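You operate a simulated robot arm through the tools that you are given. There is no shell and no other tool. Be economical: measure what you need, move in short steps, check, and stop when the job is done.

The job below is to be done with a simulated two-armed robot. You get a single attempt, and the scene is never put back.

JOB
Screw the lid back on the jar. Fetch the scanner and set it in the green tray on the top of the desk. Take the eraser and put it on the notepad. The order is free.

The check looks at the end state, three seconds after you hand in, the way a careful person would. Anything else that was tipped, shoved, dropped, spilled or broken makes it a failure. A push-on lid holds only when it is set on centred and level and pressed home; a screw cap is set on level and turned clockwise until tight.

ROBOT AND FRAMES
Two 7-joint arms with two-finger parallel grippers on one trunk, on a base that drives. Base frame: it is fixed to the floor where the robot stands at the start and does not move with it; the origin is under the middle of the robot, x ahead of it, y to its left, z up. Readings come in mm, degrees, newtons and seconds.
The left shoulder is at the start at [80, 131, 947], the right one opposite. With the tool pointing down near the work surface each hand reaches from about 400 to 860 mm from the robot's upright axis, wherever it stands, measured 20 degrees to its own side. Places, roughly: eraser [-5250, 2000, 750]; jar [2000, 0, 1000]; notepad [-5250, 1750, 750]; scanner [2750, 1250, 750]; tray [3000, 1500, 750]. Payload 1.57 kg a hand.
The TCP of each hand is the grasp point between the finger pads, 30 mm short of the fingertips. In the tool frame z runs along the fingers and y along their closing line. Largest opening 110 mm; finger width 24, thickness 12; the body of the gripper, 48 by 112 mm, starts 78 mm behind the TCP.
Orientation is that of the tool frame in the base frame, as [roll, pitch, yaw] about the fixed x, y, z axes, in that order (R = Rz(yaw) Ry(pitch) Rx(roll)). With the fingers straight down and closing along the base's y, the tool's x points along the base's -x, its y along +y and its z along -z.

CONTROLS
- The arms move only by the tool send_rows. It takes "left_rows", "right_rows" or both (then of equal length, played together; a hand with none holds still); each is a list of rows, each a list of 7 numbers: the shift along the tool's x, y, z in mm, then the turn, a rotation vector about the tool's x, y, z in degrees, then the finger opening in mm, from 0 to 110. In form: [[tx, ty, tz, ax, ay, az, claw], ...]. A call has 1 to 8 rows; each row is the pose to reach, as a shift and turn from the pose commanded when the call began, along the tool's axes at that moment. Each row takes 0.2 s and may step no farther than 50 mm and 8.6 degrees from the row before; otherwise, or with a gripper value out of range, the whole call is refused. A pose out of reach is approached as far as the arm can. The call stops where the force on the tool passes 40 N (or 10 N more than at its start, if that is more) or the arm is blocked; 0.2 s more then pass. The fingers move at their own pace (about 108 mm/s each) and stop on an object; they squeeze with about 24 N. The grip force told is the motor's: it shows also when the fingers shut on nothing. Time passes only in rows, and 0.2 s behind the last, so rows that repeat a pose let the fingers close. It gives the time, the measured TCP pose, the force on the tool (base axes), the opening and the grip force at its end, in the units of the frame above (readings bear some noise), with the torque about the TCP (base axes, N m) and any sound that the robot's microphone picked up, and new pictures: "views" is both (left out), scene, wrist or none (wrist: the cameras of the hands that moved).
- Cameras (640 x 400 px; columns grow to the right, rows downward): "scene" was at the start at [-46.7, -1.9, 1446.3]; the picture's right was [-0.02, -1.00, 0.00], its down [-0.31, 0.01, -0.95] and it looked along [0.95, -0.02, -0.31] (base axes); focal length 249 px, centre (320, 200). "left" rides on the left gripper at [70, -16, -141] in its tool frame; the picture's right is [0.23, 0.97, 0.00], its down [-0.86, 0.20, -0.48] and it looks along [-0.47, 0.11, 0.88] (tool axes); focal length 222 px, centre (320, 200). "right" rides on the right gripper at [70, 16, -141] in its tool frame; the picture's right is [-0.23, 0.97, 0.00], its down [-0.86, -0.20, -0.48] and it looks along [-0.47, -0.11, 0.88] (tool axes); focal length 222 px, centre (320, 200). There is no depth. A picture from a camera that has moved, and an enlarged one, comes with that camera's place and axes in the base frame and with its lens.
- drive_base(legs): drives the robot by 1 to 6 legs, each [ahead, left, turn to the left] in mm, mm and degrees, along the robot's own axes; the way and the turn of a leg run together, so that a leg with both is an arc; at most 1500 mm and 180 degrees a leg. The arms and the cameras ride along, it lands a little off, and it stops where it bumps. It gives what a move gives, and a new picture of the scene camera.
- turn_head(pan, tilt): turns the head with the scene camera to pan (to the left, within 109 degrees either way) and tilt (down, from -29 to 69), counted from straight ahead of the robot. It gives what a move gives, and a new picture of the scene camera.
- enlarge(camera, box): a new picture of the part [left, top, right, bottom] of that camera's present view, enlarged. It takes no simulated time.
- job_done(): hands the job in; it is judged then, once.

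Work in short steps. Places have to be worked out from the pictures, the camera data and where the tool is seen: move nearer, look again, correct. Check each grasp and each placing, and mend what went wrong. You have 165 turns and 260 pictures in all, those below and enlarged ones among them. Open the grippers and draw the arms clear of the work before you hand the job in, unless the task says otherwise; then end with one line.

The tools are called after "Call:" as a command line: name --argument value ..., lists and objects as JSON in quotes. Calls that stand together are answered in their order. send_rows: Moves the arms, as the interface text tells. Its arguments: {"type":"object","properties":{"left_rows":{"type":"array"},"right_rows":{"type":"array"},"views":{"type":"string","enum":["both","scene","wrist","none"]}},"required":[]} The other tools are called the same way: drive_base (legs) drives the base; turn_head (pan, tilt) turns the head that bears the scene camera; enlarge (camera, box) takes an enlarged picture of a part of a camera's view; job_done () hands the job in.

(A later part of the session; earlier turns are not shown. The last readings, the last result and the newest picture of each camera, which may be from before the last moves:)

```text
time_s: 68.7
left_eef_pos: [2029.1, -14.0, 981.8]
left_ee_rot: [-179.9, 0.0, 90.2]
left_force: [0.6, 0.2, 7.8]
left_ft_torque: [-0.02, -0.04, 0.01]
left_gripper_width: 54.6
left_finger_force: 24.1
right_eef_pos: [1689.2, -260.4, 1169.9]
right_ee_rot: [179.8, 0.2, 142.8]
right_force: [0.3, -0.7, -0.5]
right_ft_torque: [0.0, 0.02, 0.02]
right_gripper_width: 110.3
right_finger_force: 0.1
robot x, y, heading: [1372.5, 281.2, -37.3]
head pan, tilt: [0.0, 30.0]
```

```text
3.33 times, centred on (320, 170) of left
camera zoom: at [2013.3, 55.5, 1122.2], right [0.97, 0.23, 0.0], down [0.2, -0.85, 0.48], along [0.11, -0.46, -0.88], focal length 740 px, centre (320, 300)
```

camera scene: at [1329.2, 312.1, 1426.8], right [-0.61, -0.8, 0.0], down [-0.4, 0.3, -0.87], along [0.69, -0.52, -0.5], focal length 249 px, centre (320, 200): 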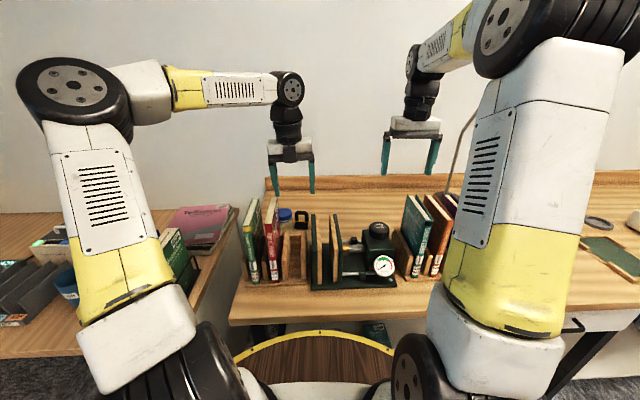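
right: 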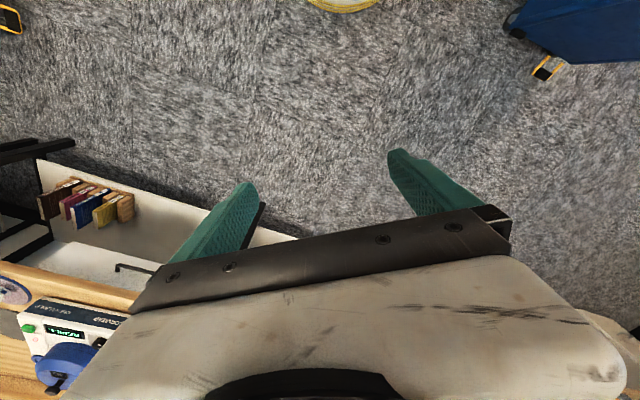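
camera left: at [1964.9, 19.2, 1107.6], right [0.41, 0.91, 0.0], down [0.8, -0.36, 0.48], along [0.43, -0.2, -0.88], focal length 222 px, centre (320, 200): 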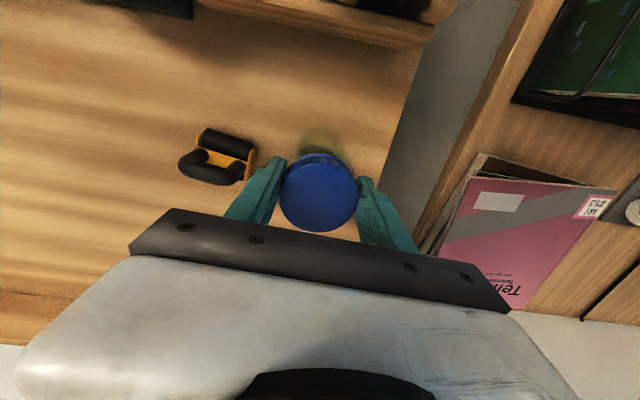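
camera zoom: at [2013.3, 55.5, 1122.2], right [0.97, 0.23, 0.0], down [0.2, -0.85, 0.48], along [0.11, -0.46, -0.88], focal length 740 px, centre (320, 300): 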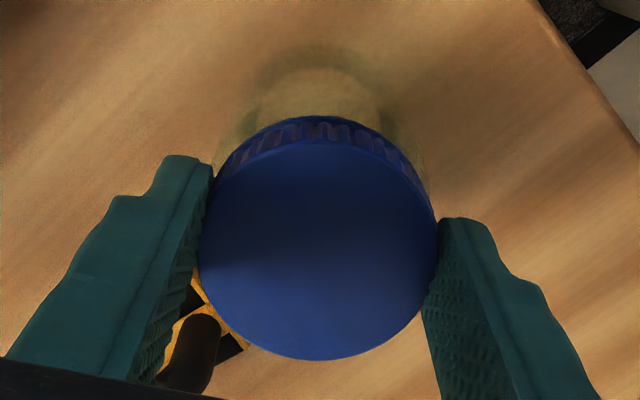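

The downforce keeps falling as the lid descends. I'll add press and continue turning.

Call:
send_rows --left_rows '[[0, 0, 0.8, 0, 0, 4, 45], [0, 0, 1.2, 0, 0, 12, 45], [0, 0, 1.3, 0, 0, 20, 45], [0, 0, 1.4, 0, 0, 28, 45], [0, 0, 1.5, 0, 0, 36, 45], [0, 0, 1.6, 0, 0, 44, 45], [0, 0, 1.7, 0, 0, 52, 45], [0, 0, 1.8, 0, 0, 60, 45]]' --views "none"

Call:
enlarge --camera "left" --box '[260, 110, 380, 230]'

Call:
send_rows --left_rows '[[0, 0, 0.3, 0, 0, 8, 45], [0, 0, 0.4, 0, 0, 16, 45], [0, 0, 0.5, 0, 0, 24, 45], [0, 0, 0.6, 0, 0, 32, 45], [0, 0, 0.7, 0, 0, 40, 45], [0, 0, 0.8, 0, 0, 48, 45], [0, 0, 0.9, 0, 0, 56, 45], [0, 0, 0.9, 0, 0, 64, 45]]' --views "none"

Call:
enlarge --camera "left" --box '[260, 110, 380, 230]'

```text
time_s: 70.5
left_eef_pos: [2029.1, -14.2, 979.8]
left_ee_rot: [-180.0, 0.1, 30.1]
left_force: [-2.8, -2.8, 16.3]
left_ft_torque: [-0.27, 0.14, -0.02]
left_gripper_width: 54.2
left_finger_force: 24.5
right_eef_pos: [1689.1, -260.6, 1169.6]
right_ee_rot: [179.9, 0.2, 142.9]
right_force: [0.2, 0.2, 0.0]
right_ft_torque: [-0.03, 0.0, -0.02]
right_gripper_width: 110.2
right_finger_force: 0.0
robot x, y, heading: [1365.0, 282.2, -37.3]
head pan, tilt: [0.0, 30.0]
```

```text
3.33 times, centred on (320, 170) of left
camera zoom: at [2081.4, 33.6, 1121.2], right [0.69, -0.73, 0.0], down [-0.64, -0.6, 0.48], along [-0.35, -0.33, -0.88], focal length 740 px, centre (320, 300)
```

zoom: 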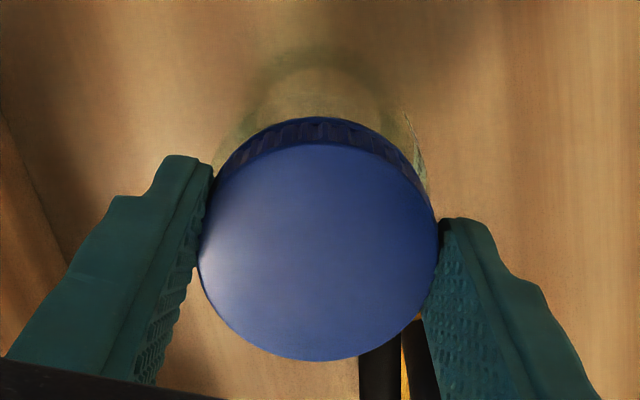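

```text
time_s: 72.3
left_eef_pos: [2027.7, -14.2, 980.1]
left_ee_rot: [180.0, 0.1, -33.7]
left_force: [-2.9, -1.5, 19.2]
left_ft_torque: [-0.05, 0.2, 0.02]
left_gripper_width: 54.4
left_finger_force: 23.9
right_eef_pos: [1689.6, -260.2, 1170.4]
right_ee_rot: [179.9, 0.3, 142.9]
right_force: [0.4, 0.5, 0.8]
right_ft_torque: [0.02, -0.01, 0.0]
right_gripper_width: 110.0
right_finger_force: 0.1
robot x, y, heading: [1368.9, 279.7, -37.3]
head pan, tilt: [0.0, 30.0]
```

```text
3.33 times, centred on (320, 170) of left
camera zoom: at [2095.4, -40.3, 1120.1], right [-0.35, -0.94, 0.0], down [-0.82, 0.31, 0.48], along [-0.45, 0.17, -0.88], focal length 740 px, centre (320, 300)
```

zoom: 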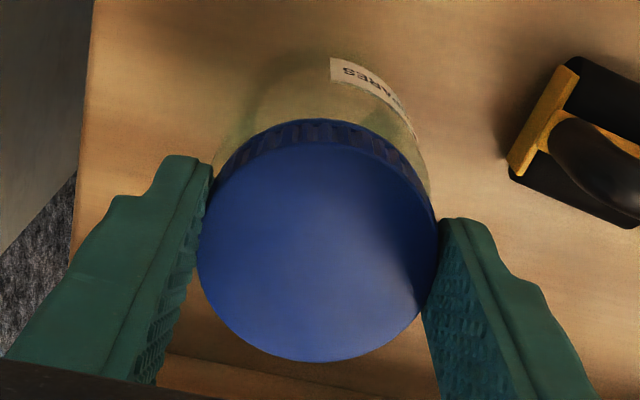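

The lid gained more turn and sits closer to the collar. I'll open, rise slightly, and unwind the wrist 192° for another pass.

Call:
send_rows --left_rows '[[0, 0, -2, 0, 0, 0, 60], [0, 0, -2, 0, 0, 0, 85], [0, 0, -30, 0, 0, -8, 85], [0, 0, -30, 0, 0, -16, 85], [0, 0, -30, 0, 0, -24, 85], [0, 0, -30, 0, 0, -32, 85], [0, 0, -30, 0, 0, -40, 85], [0, 0, -30, 0, 0, -48, 85]]' --views "none"

Call:
send_rows --left_rows '[[0, 0, 0, 0, 0, -8, 85], [0, 0, 0, 0, 0, -16, 85], [0, 0, 0, 0, 0, -24, 85], [0, 0, 0, 0, 0, -32, 85], [0, 0, 0, 0, 0, -40, 85], [0, 0, 0, 0, 0, -48, 85], [0, 0, 0, 0, 0, -56, 85], [0, 0, 0, 0, 0, -64, 85]]' --views "none"

Call:
send_rows --left_rows '[[0, 0, 0, 0, 0, -8, 85], [0, 0, 0, 0, 0, -16, 85], [0, 0, 0, 0, 0, -24, 85], [0, 0, 0, 0, 0, -32, 85], [0, 0, 0, 0, 0, -40, 85], [0, 0, 0, 0, 0, -48, 85], [0, 0, 0, 0, 0, -56, 85], [0, 0, 0, 0, 0, -64, 85]]' --views "none"

Call:
enlarge --camera "left" --box '[220, 100, 420, 240]'

```text
time_s: 74.1
left_eef_pos: [2028.7, -15.9, 1009.1]
left_ee_rot: [179.9, 0.1, 14.6]
left_force: [-0.3, 1.0, 0.4]
left_ft_torque: [-0.02, -0.02, -0.02]
left_gripper_width: 85.1
left_finger_force: 0.0
right_eef_pos: [1690.2, -260.1, 1170.2]
right_ee_rot: [180.0, 0.3, 142.8]
right_force: [0.2, -0.6, -0.9]
right_ft_torque: [-0.02, -0.01, 0.01]
right_gripper_width: 110.0
right_finger_force: 0.0
robot x, y, heading: [1368.7, 284.3, -37.5]
head pan, tilt: [0.0, 30.0]
```

```text
time_s: 75.9
left_eef_pos: [2027.1, -14.9, 1009.7]
left_ee_rot: [179.9, 0.0, 78.6]
left_force: [-0.5, -0.5, -0.6]
left_ft_torque: [0.0, 0.0, 0.01]
left_gripper_width: 85.3
left_finger_force: 0.0
right_eef_pos: [1690.2, -261.3, 1169.5]
right_ee_rot: [180.0, 0.1, 143.0]
right_force: [0.6, 0.0, -0.2]
right_ft_torque: [0.02, -0.04, 0.0]
right_gripper_width: 110.3
right_finger_force: 0.0
robot x, y, heading: [1364.3, 283.2, -37.6]
head pan, tilt: [0.0, 30.0]
```

```text
time_s: 77.7
left_eef_pos: [2027.7, -15.9, 1008.6]
left_ee_rot: [180.0, 0.0, 142.5]
left_force: [0.1, 0.4, -0.6]
left_ft_torque: [0.0, -0.03, 0.0]
left_gripper_width: 85.2
left_finger_force: 0.1
right_eef_pos: [1689.1, -260.7, 1169.1]
right_ee_rot: [179.9, 0.1, 143.0]
right_force: [-0.1, -0.5, 0.7]
right_ft_torque: [0.02, -0.01, -0.01]
right_gripper_width: 109.8
right_finger_force: 0.0
robot x, y, heading: [1366.9, 285.0, -37.4]
head pan, tilt: [0.0, 30.0]
```

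```text
2.86 times, centred on (320, 170) of left
camera zoom: at [1964.7, 14.5, 1149.0], right [0.41, 0.91, 0.0], down [0.8, -0.36, 0.48], along [0.44, -0.2, -0.88], focal length 635 px, centre (320, 286)
```

zoom: 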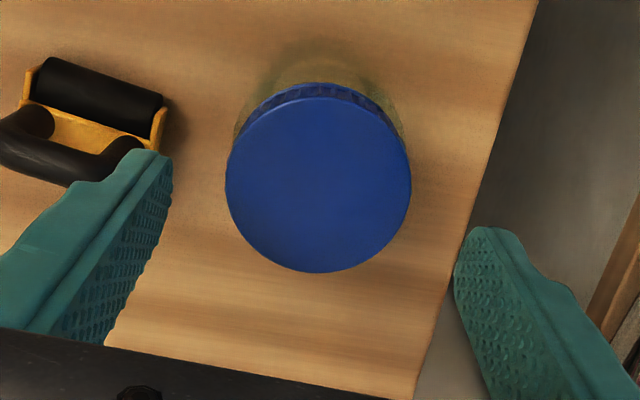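

The lid now measures top z≈971, down from 976, so it is screwing on. It's about 8 mm nearer the robot than my axis, so I'll shift, pre-turn 56°, and check.

Call:
send_rows --left_rows '[[2, 0, 0, 0, 0, -8, 85], [4, 0, 0, 0, 0, -16, 85], [6, 0, 0, 0, 0, -24, 85], [8, 0, 0, 0, 0, -32, 85], [8, 0, 0, 0, 0, -40, 85], [8, 0, 0, 0, 0, -48, 85], [8, 0, 0, 0, 0, -56, 85]]' --views "none"

Call:
enlarge --camera "left" --box '[220, 100, 420, 240]'

```text
time_s: 79.3
left_eef_pos: [2023.2, -9.0, 1009.3]
left_ee_rot: [179.9, -0.1, -161.5]
left_force: [0.2, -0.4, -0.4]
left_ft_torque: [0.02, 0.04, -0.02]
left_gripper_width: 85.2
left_finger_force: 0.1
right_eef_pos: [1690.7, -259.5, 1171.0]
right_ee_rot: [179.8, 0.2, 142.9]
right_force: [0.3, 0.3, 1.5]
right_ft_torque: [-0.03, 0.0, -0.03]
right_gripper_width: 109.9
right_finger_force: 0.0
robot x, y, heading: [1369.8, 281.4, -37.2]
head pan, tilt: [0.0, 30.0]
```

```text
2.86 times, centred on (320, 170) of left
camera zoom: at [1962.7, -47.6, 1148.8], right [-0.53, 0.85, 0.0], down [0.75, 0.46, 0.48], along [0.41, 0.25, -0.88], focal length 635 px, centre (320, 286)
```

zoom: 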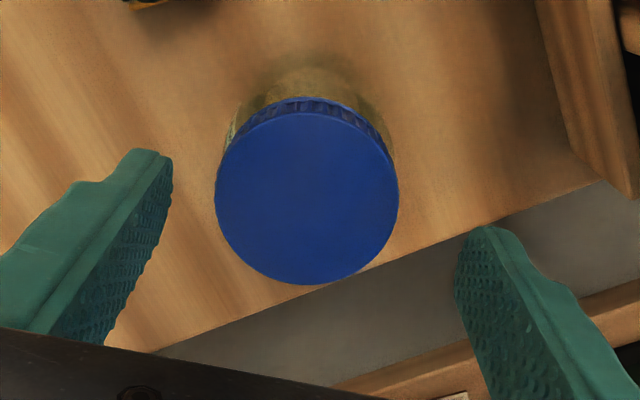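

Both views put the lid at about (2022.5, −14). I'll shift accordingly, descend to z≈980 and grip.

Call:
send_rows --left_rows '[[3, -4, 0, 0, 0, 0, 85], [3, -4, 15, 0, 0, 0, 85], [3, -4, 30, 0, 0, 0, 85], [3, -4, 30, 0, 0, 0, 60], [3, -4, 30, 0, 0, 0, 45], [3, -4, 30, 0, 0, 0, 45], [3, -4, 30, 0, 0, 0, 45]]' --views "none"

Call:
enlarge --camera "left" --box '[260, 110, 380, 230]'

```text
time_s: 80.9
left_eef_pos: [2020.2, -14.4, 979.6]
left_ee_rot: [-180.0, 0.1, -161.6]
left_force: [0.1, -1.1, 0.4]
left_ft_torque: [-0.05, -0.04, -0.01]
left_gripper_width: 54.4
left_finger_force: 24.1
right_eef_pos: [1690.3, -261.0, 1170.7]
right_ee_rot: [179.9, 0.2, 142.8]
right_force: [-0.4, 0.2, 0.0]
right_ft_torque: [0.0, 0.02, 0.02]
right_gripper_width: 109.9
right_finger_force: 0.0
robot x, y, heading: [1368.3, 279.2, -37.4]
head pan, tilt: [0.0, 30.0]
```

```text
3.33 times, centred on (320, 170) of left
camera zoom: at [1959.8, -52.2, 1119.1], right [-0.52, 0.85, 0.0], down [0.75, 0.46, 0.48], along [0.41, 0.25, -0.88], focal length 740 px, centre (320, 300)
```

zoom: 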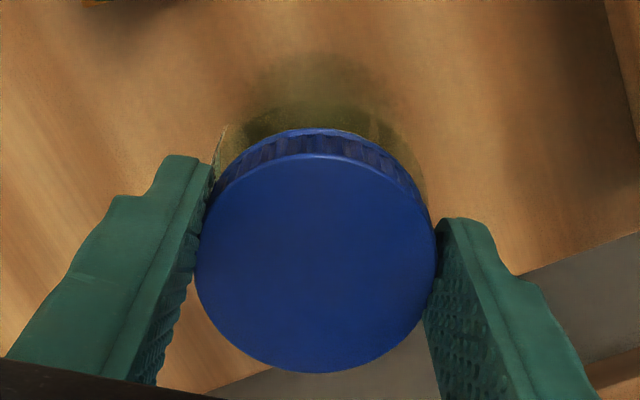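

Gripped and centred, with the label at the left edge. Another pressed clockwise pass.

Call:
send_rows --left_rows '[[0, 0, 1.2, 0, 0, 0, 45], [0, 0, 1.8, 0, 0, 8, 45], [0, 0, 1.9, 0, 0, 16, 45], [0, 0, 2.0, 0, 0, 24, 45], [0, 0, 2.1, 0, 0, 32, 45], [0, 0, 2.2, 0, 0, 40, 45], [0, 0, 2.3, 0, 0, 48, 45], [0, 0, 2.4, 0, 0, 56, 45]]' --views "none"

Call:
send_rows --left_rows '[[0, 0, 0.2, 0, 0, 8, 45], [0, 0, 0.3, 0, 0, 16, 45], [0, 0, 0.4, 0, 0, 24, 45], [0, 0, 0.5, 0, 0, 32, 45], [0, 0, 0.6, 0, 0, 40, 45], [0, 0, 0.7, 0, 0, 48, 45], [0, 0, 0.8, 0, 0, 56, 45]]' --views "none"

Call:
send_rows --left_rows '[[0, 0, 0.2, 0, 0, 8, 45], [0, 0, 0.3, 0, 0, 16, 45], [0, 0, 0.4, 0, 0, 24, 45], [0, 0, 0.5, 0, 0, 32, 45], [0, 0, 0.6, 0, 0, 40, 45], [0, 0, 0.7, 0, 0, 48, 45], [0, 0, 0.8, 0, 0, 56, 45]]' --views "none"

Call:
enlarge --camera "left" --box '[260, 110, 380, 230]'

```text
time_s: 82.7
left_eef_pos: [2020.2, -15.5, 977.1]
left_ee_rot: [-179.9, 0.1, 142.2]
left_force: [2.7, -2.6, 26.4]
left_ft_torque: [-0.24, -0.19, 0.05]
left_gripper_width: 54.5
left_finger_force: 23.6
right_eef_pos: [1689.4, -261.2, 1170.8]
right_ee_rot: [179.9, 0.2, 142.8]
right_force: [0.8, 0.1, 0.0]
right_ft_torque: [-0.02, 0.01, -0.01]
right_gripper_width: 110.0
right_finger_force: 0.0
robot x, y, heading: [1370.1, 283.8, -37.2]
head pan, tilt: [0.0, 30.0]
```

```text
time_s: 84.3
left_eef_pos: [2020.1, -14.1, 975.2]
left_ee_rot: [-180.0, 0.0, 86.3]
left_force: [1.4, -0.1, 28.8]
left_ft_torque: [-0.14, -0.03, 0.13]
left_gripper_width: 54.5
left_finger_force: 23.6
right_eef_pos: [1689.3, -260.1, 1170.6]
right_ee_rot: [179.9, 0.2, 142.9]
right_force: [0.7, -0.1, 0.3]
right_ft_torque: [0.01, 0.02, 0.02]
right_gripper_width: 110.1
right_finger_force: 0.0
robot x, y, heading: [1364.8, 285.2, -37.2]
head pan, tilt: [0.0, 30.0]
```

```text
time_s: 85.9
left_eef_pos: [2021.7, -13.7, 975.4]
left_ee_rot: [179.9, 0.0, 30.2]
left_force: [-1.3, 0.4, 24.6]
left_ft_torque: [-0.12, 0.18, 0.11]
left_gripper_width: 54.3
left_finger_force: 24.0
right_eef_pos: [1690.4, -260.6, 1170.3]
right_ee_rot: [180.0, 0.2, 142.9]
right_force: [0.1, 0.2, 0.0]
right_ft_torque: [0.0, 0.05, -0.02]
right_gripper_width: 110.1
right_finger_force: 0.1
robot x, y, heading: [1366.9, 280.9, -37.3]
head pan, tilt: [0.0, 30.0]
```

```text
3.33 times, centred on (320, 170) of left
camera zoom: at [2074.2, 34.7, 1115.5], right [0.69, -0.73, 0.0], down [-0.64, -0.6, 0.48], along [-0.35, -0.33, -0.88], focal length 740 px, centre (320, 300)
```

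zoom: 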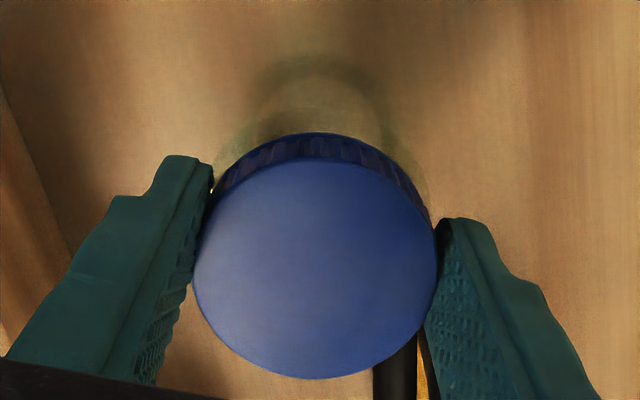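

The descent has stopped (975.2 then 975.4) and a residual turning torque of 0.11–0.13 N·m has appeared, so it's getting tight. One more pressed turn to confirm.

Call:
send_rows --left_rows '[[0, 0, 0.5, 0, 0, 4, 45], [0, 0, 0.6, 0, 0, 12, 45], [0, 0, 0.6, 0, 0, 20, 45], [0, 0, 0.6, 0, 0, 28, 45], [0, 0, 0.6, 0, 0, 36, 45], [0, 0, 0.6, 0, 0, 44, 45], [0, 0, 0.6, 0, 0, 52, 45]]' --views "none"

Call:
enlarge --camera "left" --box '[260, 110, 380, 230]'

```text
time_s: 87.5
left_eef_pos: [2021.8, -13.5, 973.9]
left_ee_rot: [-180.0, 0.0, -21.8]
left_force: [-0.1, -0.1, 20.7]
left_ft_torque: [0.03, 0.07, 0.11]
left_gripper_width: 54.3
left_finger_force: 23.9
right_eef_pos: [1690.0, -259.7, 1171.2]
right_ee_rot: [179.9, 0.3, 142.9]
right_force: [-0.1, 1.1, 0.4]
right_ft_torque: [-0.03, 0.0, 0.05]
right_gripper_width: 110.2
right_finger_force: 0.0
robot x, y, heading: [1371.8, 276.9, -37.4]
head pan, tilt: [0.0, 30.0]
```

```text
3.33 times, centred on (320, 170) of left
camera zoom: at [2092.4, -25.2, 1114.8], right [-0.15, -0.99, 0.0], down [-0.87, 0.13, 0.48], along [-0.47, 0.07, -0.88], focal length 740 px, centre (320, 300)
```

zoom: 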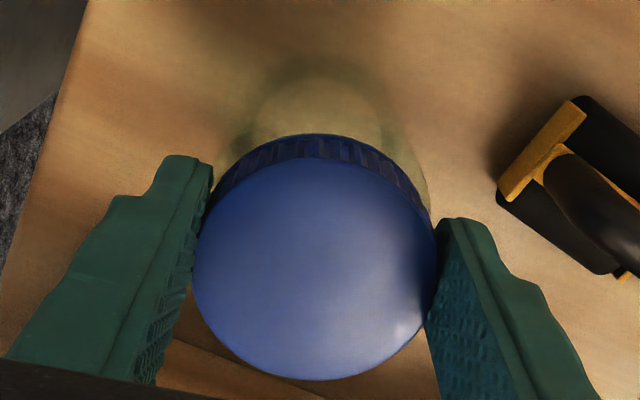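

The label is hidden, so I can't confirm relative motion here. I'll release, unwind, and inspect with both wrist cameras.

Call:
send_rows --left_rows '[[0, 0, -2, 0, 0, 0, 60], [0, 0, -2, 0, 0, 0, 85], [0, 0, -2, 0, 0, 0, 85], [0, 0, -35, 0, 0, -8, 85], [0, 0, -35, 0, 0, -16, 85], [0, 0, -35, 0, 0, -24, 85], [0, 0, -35, 0, 0, -32, 85], [0, 0, -35, 0, 0, -40, 85]]' --views "none"

Call:
send_rows --left_rows '[[0, 0, 0, 0, 0, -8, 85], [0, 0, 0, 0, 0, -16, 85], [0, 0, 0, 0, 0, -24, 85], [0, 0, 0, 0, 0, -32, 85], [0, 0, 0, 0, 0, -40, 85], [0, 0, 0, 0, 0, -48, 85], [0, 0, 0, 0, 0, -56, 85], [0, 0, 0, 0, 0, -64, 85]]' --views "none"

Call:
enlarge --camera "left" --box '[220, 100, 420, 240]'

Call:
send_rows --left_rows '[[0, 0, 0, 0, 0, -8, 85], [0, 0, 0, 0, 0, -16, 85], [0, 0, 0, 0, 0, -24, 85], [0, 0, 0, 0, 0, -32, 85], [0, 0, 0, 0, 0, -40, 85], [0, 0, 0, 0, 0, -48, 85], [0, 0, 0, 0, 0, -56, 85], [0, 0, 0, 0, 0, -64, 85]]' --views "none"

Call:
enlarge --camera "left" --box '[220, 100, 420, 240]'

Call:
enlarge --camera "right" --box '[440, 40, 640, 180]'

```text
time_s: 89.3
left_eef_pos: [2022.0, -14.5, 1009.4]
left_ee_rot: [179.9, 0.2, 18.5]
left_force: [0.3, -0.2, 0.5]
left_ft_torque: [0.03, 0.02, -0.01]
left_gripper_width: 85.1
left_finger_force: 0.1
right_eef_pos: [1689.2, -259.7, 1169.3]
right_ee_rot: [179.9, 0.2, 142.9]
right_force: [-0.5, 0.7, 0.7]
right_ft_torque: [0.0, -0.01, 0.01]
right_gripper_width: 109.6
right_finger_force: 0.1
robot x, y, heading: [1367.7, 278.1, -37.2]
head pan, tilt: [0.0, 30.0]
```

```text
time_s: 91.1
left_eef_pos: [2021.6, -13.8, 1008.3]
left_ee_rot: [-180.0, -0.1, 82.4]
left_force: [0.8, -0.1, -0.4]
left_ft_torque: [-0.02, 0.01, 0.04]
left_gripper_width: 85.0
left_finger_force: 0.1
right_eef_pos: [1690.4, -260.4, 1169.8]
right_ee_rot: [179.9, 0.1, 142.9]
right_force: [-0.6, 0.2, 0.1]
right_ft_torque: [0.01, 0.0, -0.02]
right_gripper_width: 110.1
right_finger_force: 0.0
robot x, y, heading: [1366.9, 284.3, -37.1]
head pan, tilt: [0.0, 30.0]
```

```text
2.86 times, centred on (320, 170) of left
camera zoom: at [2016.3, 56.8, 1149.1], right [1.0, 0.1, 0.0], down [0.09, -0.87, 0.48], along [0.05, -0.48, -0.88], focal length 635 px, centre (320, 286)
```

zoom: 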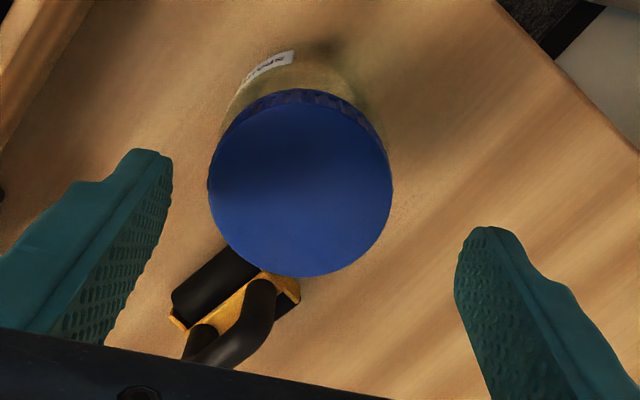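

```text
time_s: 92.9
left_eef_pos: [2021.9, -15.0, 1009.1]
left_ee_rot: [-180.0, 0.0, 146.4]
left_force: [-0.1, 0.7, 0.3]
left_ft_torque: [0.02, 0.01, -0.01]
left_gripper_width: 84.9
left_finger_force: 0.1
right_eef_pos: [1690.3, -260.2, 1170.1]
right_ee_rot: [179.9, 0.2, 142.9]
right_force: [0.2, -0.4, 0.4]
right_ft_torque: [0.0, -0.01, 0.0]
right_gripper_width: 109.5
right_finger_force: 0.1
robot x, y, heading: [1369.1, 281.5, -37.2]
head pan, tilt: [0.0, 30.0]
```

```text
2.86 times, centred on (320, 170) of left
camera zoom: at [1955.6, 9.8, 1149.8], right [0.35, 0.94, 0.0], down [0.82, -0.31, 0.48], along [0.45, -0.17, -0.88], focal length 635 px, centre (320, 286)
```

zoom: 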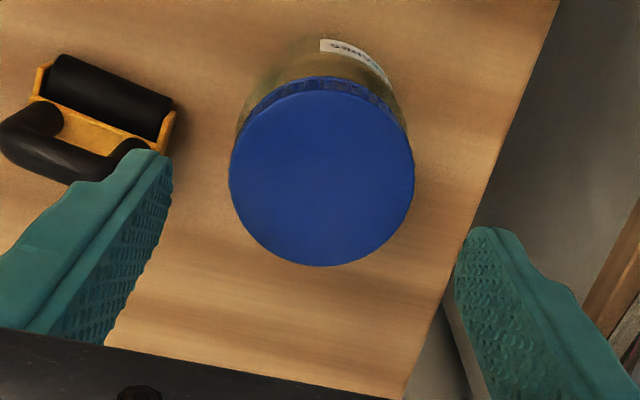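

```text
2.86 times, centred on (540, 110) of right
camera zoom: at [1644.5, -204.7, 1310.2], right [0.77, 0.64, 0.0], down [0.56, -0.67, 0.48], along [0.31, -0.37, -0.88], focal length 635 px, centre (-309, 457)
```

zoom: 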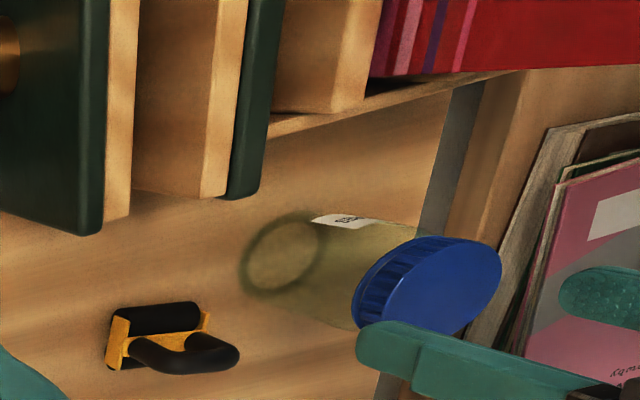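

From the right camera, the lid's skirt is down over the collar. The jar shifted ~9 mm towards the robot on release, so I'll re-centre at this yaw with the label visible, grip, and test one more pass while tracking the label.

Call:
send_rows --left_rows '[[9.5, -1.5, 0, 0, 0, 0, 85], [9.5, -1.5, 20, 0, 0, 0, 85], [9.5, -1.5, 35, 0, 0, 0, 85], [9.5, -1.5, 35, 0, 0, 0, 60], [9.5, -1.5, 35, 0, 0, 0, 45], [9.5, -1.5, 35, 0, 0, 0, 45], [9.5, -1.5, 35, 0, 0, 0, 45]]' --views "none"

Call:
enlarge --camera "left" --box '[260, 110, 380, 230]'

Call:
send_rows --left_rows '[[0, 0, 1.2, 0, 0, 0, 45], [0, 0, 1.8, 0, 0, 8, 45], [0, 0, 1.9, 0, 0, 16, 45], [0, 0, 1.9, 0, 0, 24, 45], [0, 0, 1.9, 0, 0, 32, 45], [0, 0, 1.9, 0, 0, 40, 45], [0, 0, 1.9, 0, 0, 48, 45], [0, 0, 1.9, 0, 0, 56, 45]]' --views "none"

Call:
enlarge --camera "left" --box '[260, 110, 380, 230]'

```text
time_s: 94.5
left_eef_pos: [2013.0, -11.8, 974.1]
left_ee_rot: [-180.0, 0.0, 146.3]
left_force: [0.5, 0.9, 1.4]
left_ft_torque: [0.05, -0.07, 0.0]
left_gripper_width: 55.0
left_finger_force: 24.5
right_eef_pos: [1690.4, -260.7, 1169.1]
right_ee_rot: [179.9, 0.2, 142.9]
right_force: [0.1, 0.2, 0.2]
right_ft_torque: [0.01, 0.04, 0.0]
right_gripper_width: 110.1
right_finger_force: 0.1
robot x, y, heading: [1368.3, 283.1, -37.3]
head pan, tilt: [0.0, 30.0]
```

```text
3.33 times, centred on (320, 170) of left
camera zoom: at [1946.9, 12.0, 1114.1], right [0.35, 0.94, 0.0], down [0.82, -0.31, 0.48], along [0.45, -0.17, -0.88], focal length 740 px, centre (320, 300)
```

zoom: 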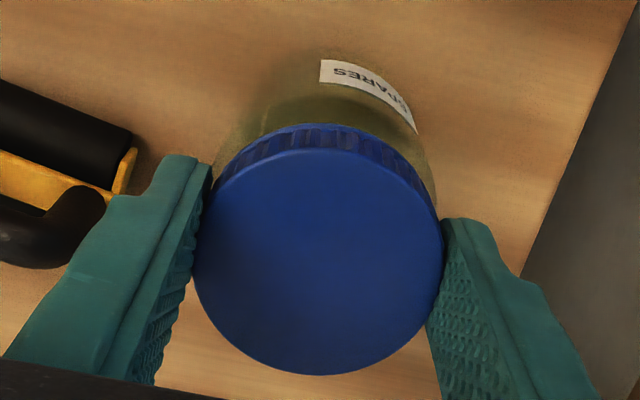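

```text
time_s: 96.3
left_eef_pos: [2010.8, -10.4, 971.6]
left_ee_rot: [-179.9, 0.0, 90.2]
left_force: [-5.6, -4.8, 18.9]
left_ft_torque: [-0.13, 0.44, 0.04]
left_gripper_width: 54.8
left_finger_force: 23.7
right_eef_pos: [1688.4, -260.2, 1170.7]
right_ee_rot: [179.9, 0.3, 142.9]
right_force: [0.0, -0.2, 0.5]
right_ft_torque: [-0.01, 0.02, -0.03]
right_gripper_width: 110.1
right_finger_force: 0.1
robot x, y, heading: [1367.9, 285.0, -37.2]
head pan, tilt: [0.0, 30.0]
```

```text
3.33 times, centred on (320, 170) of left
camera zoom: at [1995.7, 59.0, 1112.8], right [0.97, 0.23, 0.0], down [0.2, -0.85, 0.48], along [0.11, -0.47, -0.88], focal length 740 px, centre (320, 300)
```

zoom: 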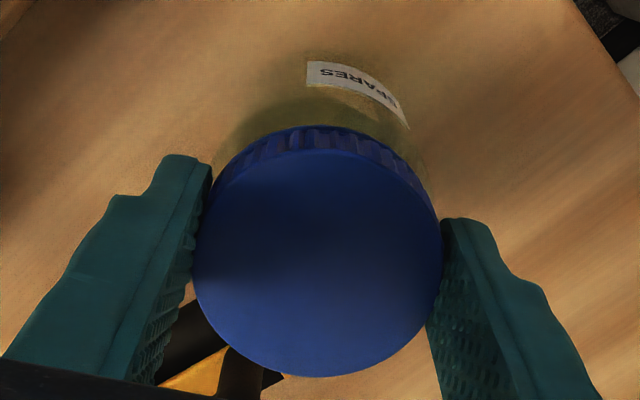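

The label barely moved (≈8° relative over 56°), so the jar now turns with the lid: it's nearly tight. One last, firmer turn.

Call:
send_rows --left_rows '[[0, 0, 0.8, 0, 0, 0, 45], [0, 0, 1.0, 0, 0, 6, 45], [0, 0, 1.0, 0, 0, 14, 45], [0, 0, 1.0, 0, 0, 22, 45], [0, 0, 1.0, 0, 0, 30, 45], [0, 0, 1.0, 0, 0, 38, 45], [0, 0, 1.0, 0, 0, 46, 45], [0, 0, 1.0, 0, 0, 54, 45]]' --views "none"

Call:
enlarge --camera "left" --box '[260, 110, 380, 230]'

```text
time_s: 98.1
left_eef_pos: [2012.0, -11.6, 971.1]
left_ee_rot: [-180.0, 0.1, 36.3]
left_force: [-0.2, 0.7, 19.0]
left_ft_torque: [-0.03, 0.03, 0.14]
left_gripper_width: 55.3
left_finger_force: 23.7
right_eef_pos: [1689.8, -261.4, 1170.7]
right_ee_rot: [180.0, 0.3, 142.9]
right_force: [-0.2, 0.6, -0.1]
right_ft_torque: [-0.01, 0.0, 0.02]
right_gripper_width: 109.7
right_finger_force: 0.0
robot x, y, heading: [1367.6, 281.5, -37.1]
head pan, tilt: [0.0, 30.0]
```

```text
3.33 times, centred on (320, 170) of left
camera zoom: at [2059.2, 43.1, 1111.6], right [0.76, -0.65, 0.0], down [-0.57, -0.67, 0.48], along [-0.31, -0.36, -0.88], focal length 740 px, centre (320, 300)
```

zoom: 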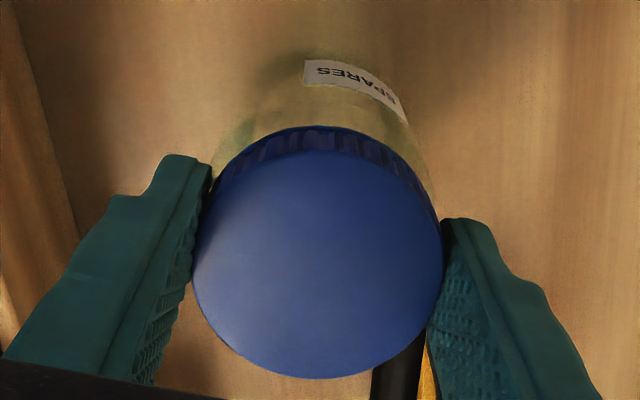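

No relative motion at all now and 0.14 N·m residual torque, so the lid turns with the jar. I'll try one final turn with ~35 N to squeeze out any slack.

Call:
send_rows --left_rows '[[0, 0, 0.6, 0, 0, 0, 45], [0, 0, 1.1, 0, 0, 0, 45], [0, 0, 1.2, 0, 0, 8, 45], [0, 0, 1.2, 0, 0, 16, 45], [0, 0, 1.3, 0, 0, 24, 45], [0, 0, 1.3, 0, 0, 32, 45], [0, 0, 1.4, 0, 0, 40, 45], [0, 0, 1.4, 0, 0, 48, 45]]' --views "none"

Call:
enlarge --camera "left" --box '[260, 110, 380, 230]'

```text
time_s: 99.9
left_eef_pos: [2012.9, -9.9, 970.0]
left_ee_rot: [179.9, 0.0, -11.8]
left_force: [0.5, 1.8, 24.5]
left_ft_torque: [0.05, -0.02, 0.22]
left_gripper_width: 55.4
left_finger_force: 24.5
right_eef_pos: [1690.3, -260.3, 1169.3]
right_ee_rot: [179.8, 0.2, 142.9]
right_force: [0.3, -1.1, -1.2]
right_ft_torque: [0.03, -0.02, 0.0]
right_gripper_width: 110.3
right_finger_force: 0.0
robot x, y, heading: [1370.4, 282.6, -37.2]
head pan, tilt: [0.0, 30.0]
```

```text
3.33 times, centred on (320, 170) of left
camera zoom: at [2085.1, -8.8, 1110.7], right [0.02, -1.0, 0.0], down [-0.88, -0.02, 0.48], along [-0.48, -0.01, -0.88], focal length 740 px, centre (320, 300)
```

zoom: 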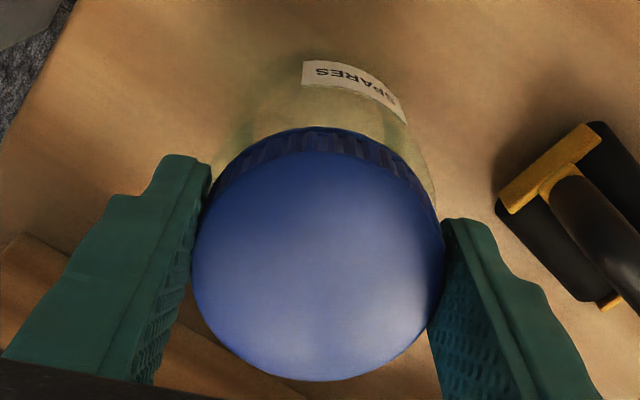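

The grip reads 55.4 mm, and my fingertips reach below the lid, so they may be pinching the jar collar too. That would invalidate the tightness test, so I'll unload, release, unwind, and regrip higher on the lid only.

Call:
send_rows --left_rows '[[0, 0, -1.3, 0, 0, 0, 45], [0, 0, -1.4, 0, 0, 0, 50], [0, 0, -1.4, 0, 0, 0, 58], [0, 0, -1.4, 0, 0, 0, 85], [0, 0, -1.4, 0, 0, 0, 85], [0, 0, -38, 0, 0, 0, 85], [0, 0, -38, 0, 0, -8, 85], [0, 0, -38, 0, 0, -16, 85]]' --views "none"

Call:
enlarge --camera "left" --box '[220, 100, 420, 240]'

Call:
send_rows --left_rows '[[0, 0, 0, 0, 0, -8, 85], [0, 0, 0, 0, 0, -16, 85], [0, 0, 0, 0, 0, -24, 85], [0, 0, 0, 0, 0, -32, 85], [0, 0, 0, 0, 0, -40, 85], [0, 0, 0, 0, 0, -48, 85], [0, 0, 0, 0, 0, -56, 85], [0, 0, 0, 0, 0, -64, 85]]' --views "none"

Call:
send_rows --left_rows '[[0, 0, 0, 0, 0, -8, 85], [0, 0, 0, 0, 0, -16, 85], [0, 0, 0, 0, 0, -24, 85], [0, 0, 0, 0, 0, -32, 85], [0, 0, 0, 0, 0, -40, 85], [0, 0, 0, 0, 0, -48, 85], [0, 0, 0, 0, 0, -56, 85], [0, 0, 0, 0, 0, -64, 85]]' --views "none"

Call:
enlarge --camera "left" --box '[220, 100, 420, 240]'

```text
time_s: 101.7
left_eef_pos: [2011.2, -10.1, 1006.7]
left_ee_rot: [179.9, 0.0, 4.4]
left_force: [-0.9, -0.2, -0.1]
left_ft_torque: [0.01, 0.01, 0.01]
left_gripper_width: 85.0
left_finger_force: 0.1
right_eef_pos: [1690.6, -260.6, 1169.5]
right_ee_rot: [179.8, 0.2, 142.9]
right_force: [0.5, -0.1, -0.7]
right_ft_torque: [0.01, -0.03, -0.01]
right_gripper_width: 110.0
right_finger_force: 0.1
robot x, y, heading: [1369.5, 283.8, -37.0]
head pan, tilt: [0.0, 30.0]
```

```text
2.86 times, centred on (320, 170) of left
camera zoom: at [2080.4, 11.2, 1148.1], right [0.3, -0.95, 0.0], down [-0.84, -0.27, 0.48], along [-0.46, -0.14, -0.88], focal length 635 px, centre (320, 286)
```

zoom: 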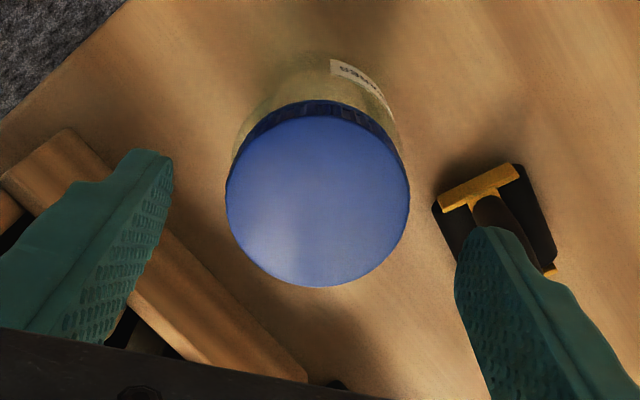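

```text
time_s: 103.5
left_eef_pos: [2012.8, -10.0, 1007.8]
left_ee_rot: [-179.9, 0.0, 68.5]
left_force: [-0.4, 0.3, 0.1]
left_ft_torque: [0.01, -0.02, -0.01]
left_gripper_width: 84.9
left_finger_force: 0.0
right_eef_pos: [1689.4, -261.6, 1170.6]
right_ee_rot: [179.9, 0.2, 142.9]
right_force: [0.1, -0.9, 0.5]
right_ft_torque: [0.03, -0.04, 0.01]
right_gripper_width: 110.0
right_finger_force: 0.0
robot x, y, heading: [1370.7, 284.4, -37.1]
head pan, tilt: [0.0, 30.0]
```

```text
time_s: 105.3
left_eef_pos: [2012.5, -11.2, 1007.5]
left_ee_rot: [-180.0, 0.0, 132.5]
left_force: [0.2, -0.6, -0.7]
left_ft_torque: [-0.01, 0.0, 0.01]
left_gripper_width: 85.1
left_finger_force: 0.1
right_eef_pos: [1688.6, -260.1, 1169.6]
right_ee_rot: [179.9, 0.2, 143.0]
right_force: [-0.5, -0.3, 0.2]
right_ft_torque: [-0.02, 0.01, -0.04]
right_gripper_width: 110.2
right_finger_force: 0.0
robot x, y, heading: [1366.0, 285.7, -37.3]
head pan, tilt: [0.0, 30.0]
```

```text
2.86 times, centred on (320, 170) of left
camera zoom: at [1954.4, 29.2, 1148.4], right [0.56, 0.83, 0.0], down [0.73, -0.5, 0.48], along [0.39, -0.27, -0.88], focal length 635 px, centre (320, 286)
```

zoom: 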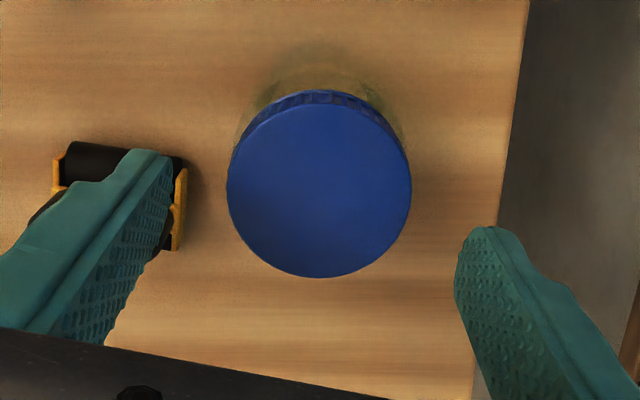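

Cross-checking columns from both views shows the lid is centred on my axis now. I'll grip at z≈981, on the lid only, and make a pressed pass.

Call:
send_rows --left_rows '[[0, 0, 15, 0, 0, 0, 85], [0, 0, 26, 0, 0, 0, 70], [0, 0, 26, 0, 0, 0, 50], [0, 0, 26, 0, 0, 0, 45], [0, 0, 26, 0, 0, 0, 45], [0, 0, 27.2, 0, 0, 0, 45], [0, 0, 27.8, 0, 0, 0, 45]]' --views "none"

Call:
send_rows --left_rows '[[0, 0, 0.4, 0, 0, 8, 45], [0, 0, 0.5, 0, 0, 16, 45], [0, 0, 0.5, 0, 0, 24, 45], [0, 0, 0.6, 0, 0, 32, 45], [0, 0, 0.6, 0, 0, 40, 45], [0, 0, 0.7, 0, 0, 48, 45], [0, 0, 0.7, 0, 0, 56, 45], [0, 0, 0.7, 0, 0, 64, 45]]' --views "none"

Call:
enlarge --camera "left" --box '[260, 110, 380, 230]'

Call:
send_rows --left_rows '[[0, 0, 0.2, 0, 0, 8, 45], [0, 0, 0.3, 0, 0, 16, 45], [0, 0, 0.3, 0, 0, 24, 45], [0, 0, 0.4, 0, 0, 32, 45], [0, 0, 0.4, 0, 0, 40, 45], [0, 0, 0.5, 0, 0, 48, 45], [0, 0, 0.5, 0, 0, 56, 45], [0, 0, 0.5, 0, 0, 64, 45]]' --views "none"

Call:
enlarge --camera "left" --box '[260, 110, 380, 230]'

```text
time_s: 106.9
left_eef_pos: [2010.9, -10.7, 980.8]
left_ee_rot: [-179.9, 0.1, 132.5]
left_force: [-1.4, -0.3, 1.7]
left_ft_torque: [-0.11, 0.16, 0.01]
left_gripper_width: 54.2
left_finger_force: 24.1
right_eef_pos: [1690.1, -260.5, 1169.4]
right_ee_rot: [179.9, 0.2, 142.9]
right_force: [0.5, 0.0, -0.2]
right_ft_torque: [0.03, 0.01, -0.02]
right_gripper_width: 109.8
right_finger_force: 0.0
robot x, y, heading: [1365.6, 277.2, -37.4]
head pan, tilt: [0.0, 30.0]
```

```text
time_s: 108.7
left_eef_pos: [2012.4, -10.7, 979.9]
left_ee_rot: [179.9, 0.0, 68.3]
left_force: [1.1, 1.8, 12.8]
left_ft_torque: [0.09, -0.02, 0.08]
left_gripper_width: 54.2
left_finger_force: 23.5
right_eef_pos: [1690.3, -260.2, 1171.1]
right_ee_rot: [179.9, 0.2, 142.9]
right_force: [0.0, 0.1, -0.3]
right_ft_torque: [0.0, 0.01, -0.01]
right_gripper_width: 110.1
right_finger_force: 0.2
robot x, y, heading: [1370.6, 284.5, -37.1]
head pan, tilt: [0.0, 30.0]
```

```text
3.33 times, centred on (320, 170) of left
camera zoom: at [2023.8, 60.5, 1120.2], right [0.99, -0.15, 0.0], down [-0.13, -0.87, 0.48], along [-0.07, -0.47, -0.88], focal length 740 px, centre (320, 300)
```

zoom: 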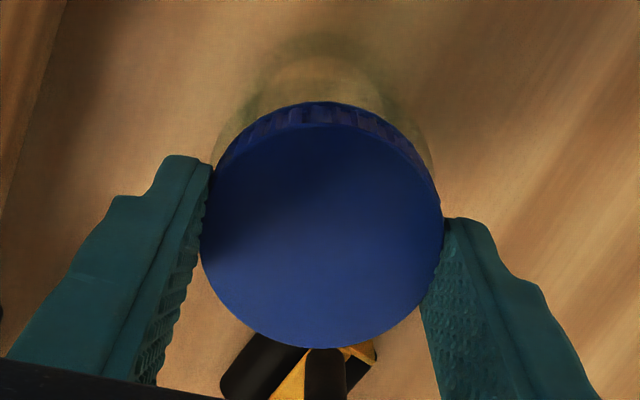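

```text
time_s: 110.5
left_eef_pos: [2011.8, -10.9, 979.4]
left_ee_rot: [179.8, 0.0, 4.2]
left_force: [-1.1, 0.1, 24.3]
left_ft_torque: [-0.02, 0.06, 0.14]
left_gripper_width: 54.1
left_finger_force: 23.8
right_eef_pos: [1689.9, -260.0, 1170.7]
right_ee_rot: [179.9, 0.1, 142.9]
right_force: [0.5, 0.7, 0.6]
right_ft_torque: [-0.02, -0.02, 0.02]
right_gripper_width: 110.2
right_finger_force: 0.1
robot x, y, heading: [1361.5, 284.3, -37.3]
head pan, tilt: [0.0, 30.0]
```

```text
3.33 times, centred on (320, 170) of left
camera zoom: at [2080.8, 10.0, 1119.8], right [0.3, -0.95, 0.0], down [-0.84, -0.26, 0.48], along [-0.46, -0.14, -0.88], focal length 740 px, centre (320, 300)
```

zoom: 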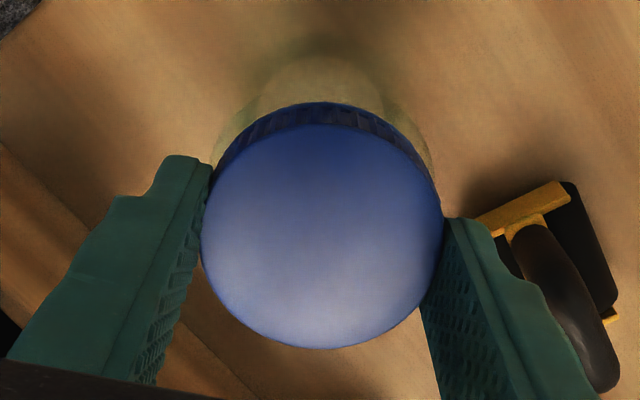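

The downforce now builds as I press (24 N) with no further descent, and the torque is 0.14. I'll unload, release, unwind and read the label to confirm the jar turned along fully.

Call:
send_rows --left_rows '[[0, 0, -1.4, 0, 0, 0, 45], [0, 0, -1.6, 0, 0, 0, 50], [0, 0, -1.6, 0, 0, 0, 58], [0, 0, -1.6, 0, 0, 0, 85], [0, 0, -1.6, 0, 0, 0, 85], [0, 0, -30, 0, 0, 0, 85], [0, 0, -30, 0, 0, -8, 85], [0, 0, -30, 0, 0, -16, 85]]' --views "none"

Call:
send_rows --left_rows '[[0, 0, 0, 0, 0, -8, 85], [0, 0, 0, 0, 0, -16, 85], [0, 0, 0, 0, 0, -24, 85], [0, 0, 0, 0, 0, -32, 85], [0, 0, 0, 0, 0, -40, 85], [0, 0, 0, 0, 0, -48, 85], [0, 0, 0, 0, 0, -56, 85], [0, 0, 0, 0, 0, -64, 85]]' --views "none"

Call:
send_rows --left_rows '[[0, 0, 0, 0, 0, -8, 85], [0, 0, 0, 0, 0, -16, 85], [0, 0, 0, 0, 0, -24, 85], [0, 0, 0, 0, 0, -32, 85], [0, 0, 0, 0, 0, -40, 85], [0, 0, 0, 0, 0, -48, 85], [0, 0, 0, 0, 0, -56, 85], [0, 0, 0, 0, 0, -64, 85]]' --views "none"

Call:
enlarge --camera "left" --box '[220, 100, 420, 240]'

Call:
enlarge --camera "right" --box '[480, 60, 620, 160]'

```text
time_s: 112.3
left_eef_pos: [2012.5, -9.2, 1008.1]
left_ee_rot: [179.9, -0.1, 20.5]
left_force: [-0.3, 0.1, -1.0]
left_ft_torque: [-0.03, -0.02, 0.02]
left_gripper_width: 84.9
left_finger_force: 0.1
right_eef_pos: [1690.5, -260.9, 1170.8]
right_ee_rot: [179.9, 0.2, 142.9]
right_force: [0.3, 1.1, 0.8]
right_ft_torque: [0.01, 0.0, 0.01]
right_gripper_width: 110.0
right_finger_force: 0.1
robot x, y, heading: [1368.0, 278.4, -37.5]
head pan, tilt: [0.0, 30.0]
```

```text
time_s: 114.1
left_eef_pos: [2011.2, -11.0, 1007.7]
left_ee_rot: [-179.9, 0.0, 84.6]
left_force: [-0.1, -0.7, -0.2]
left_ft_torque: [0.0, 0.02, 0.02]
left_gripper_width: 84.8
left_finger_force: 0.1
right_eef_pos: [1690.2, -260.1, 1171.0]
right_ee_rot: [179.9, 0.1, 142.9]
right_force: [-0.1, 0.6, -0.7]
right_ft_torque: [0.03, -0.04, -0.01]
right_gripper_width: 110.0
right_finger_force: 0.0
robot x, y, heading: [1370.1, 281.1, -37.5]
head pan, tilt: [0.0, 30.0]
```

```text
time_s: 115.9
left_eef_pos: [2014.0, -11.8, 1007.8]
left_ee_rot: [-180.0, 0.0, 148.5]
left_force: [0.4, -0.3, -0.4]
left_ft_torque: [-0.02, -0.01, 0.01]
left_gripper_width: 85.1
left_finger_force: 0.1
right_eef_pos: [1690.9, -261.1, 1170.7]
right_ee_rot: [179.9, 0.1, 142.9]
right_force: [-0.1, -0.4, 0.1]
right_ft_torque: [0.0, 0.02, 0.02]
right_gripper_width: 109.9
right_finger_force: 0.0
robot x, y, heading: [1366.6, 280.7, -37.3]
head pan, tilt: [0.0, 30.0]
```

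```text
2.86 times, centred on (320, 170) of left
camera zoom: at [1945.0, 11.0, 1148.7], right [0.31, 0.95, 0.0], down [0.83, -0.28, 0.48], along [0.45, -0.15, -0.88], focal length 635 px, centre (320, 286)
```

zoom: 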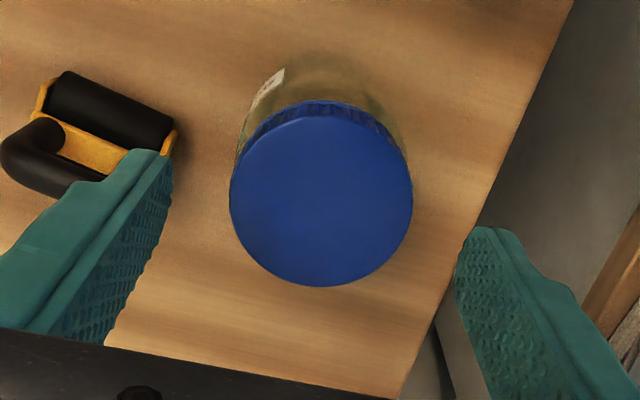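

```text
4.00 times, centred on (550, 110) of right
camera zoom: at [1644.5, -204.7, 1310.2], right [0.77, 0.64, 0.0], down [0.56, -0.67, 0.48], along [0.31, -0.37, -0.88], focal length 888 px, centre (-600, 560)
```

zoom: 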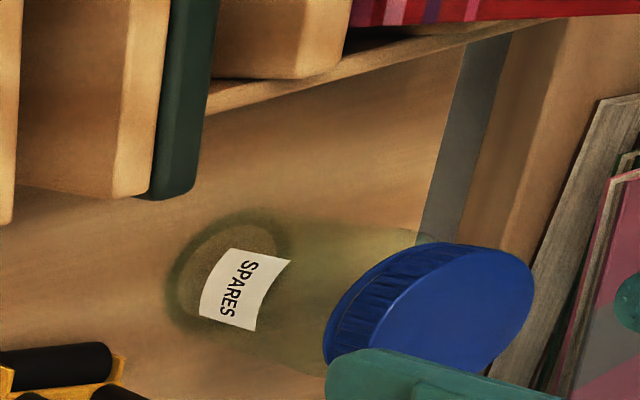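

The label position matches full co-rotation (no relative slip), and in the right view the lid sits flush with no gap, so the jar is done. I'll raise and retract the left hand, then look toward the scanner.

Call:
send_rows --left_rows '[[0, 0, -40, 0, 0, 0, 85], [0, 0, -80, 0, 0, 0, 85], [0, 0, -120, 0, 0, 0, 85], [0, 0, -155, 0, 0, 0, 85], [45, 0, -160, 0, 0, 0, 100], [90, 0, -160, 0, 0, 0, 110], [135, 0, -160, 0, 0, 0, 110], [180, 0, -160, 0, 0, 0, 110]]' --views "wrist"

Call:
turn_head --pan 45 --tilt 28

```text
time_s: 117.7
left_eef_pos: [1858.8, 81.6, 1166.7]
left_ee_rot: [-180.0, -0.2, 148.5]
left_force: [0.3, -0.3, -0.2]
left_ft_torque: [-0.03, 0.05, 0.02]
left_gripper_width: 110.3
left_finger_force: 0.1
right_eef_pos: [1690.9, -261.1, 1170.5]
right_ee_rot: [179.9, 0.2, 142.9]
right_force: [-0.3, -0.1, 0.1]
right_ft_torque: [0.0, 0.03, -0.02]
right_gripper_width: 110.2
right_finger_force: 0.0
robot x, y, heading: [1369.4, 283.3, -37.5]
head pan, tilt: [0.0, 30.0]
camera left: at [1790.9, 104.8, 1306.8], right [0.32, 0.95, 0.0], down [0.83, -0.28, 0.48], along [0.45, -0.15, -0.88], focal length 222 px, centre (320, 200)
```

left: 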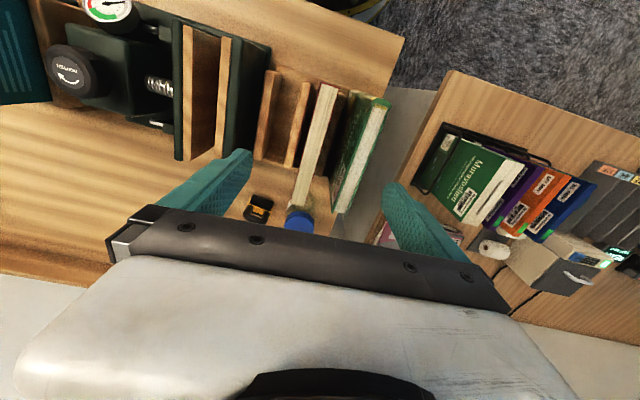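

```text
time_s: 118.8
left_eef_pos: [1857.7, 81.7, 1166.6]
left_ee_rot: [-180.0, -0.1, 148.5]
left_force: [-0.7, 0.5, 0.5]
left_ft_torque: [0.0, 0.01, -0.02]
left_gripper_width: 109.9
left_finger_force: 0.0
right_eef_pos: [1690.8, -260.9, 1171.1]
right_ee_rot: [179.8, 0.3, 142.9]
right_force: [0.1, -0.5, -0.3]
right_ft_torque: [0.0, 0.01, -0.02]
right_gripper_width: 110.0
right_finger_force: 0.1
robot x, y, heading: [1370.1, 282.2, -37.2]
head pan, tilt: [45.0, 28.0]
camera scene: at [1347.4, 379.0, 1430.0], right [0.13, -0.99, 0.0], down [-0.47, -0.06, -0.88], along [0.88, 0.12, -0.47], focal length 249 px, centre (320, 200)
```

scene: 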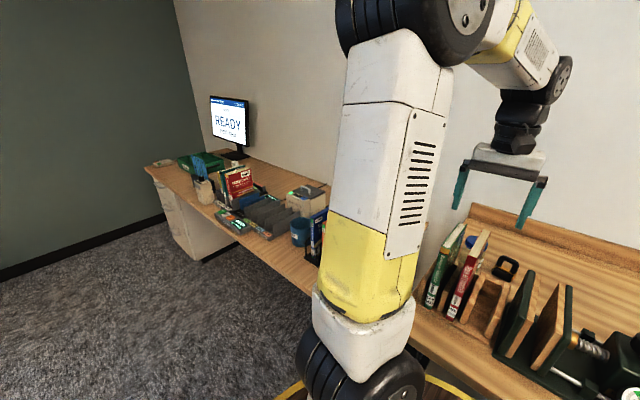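

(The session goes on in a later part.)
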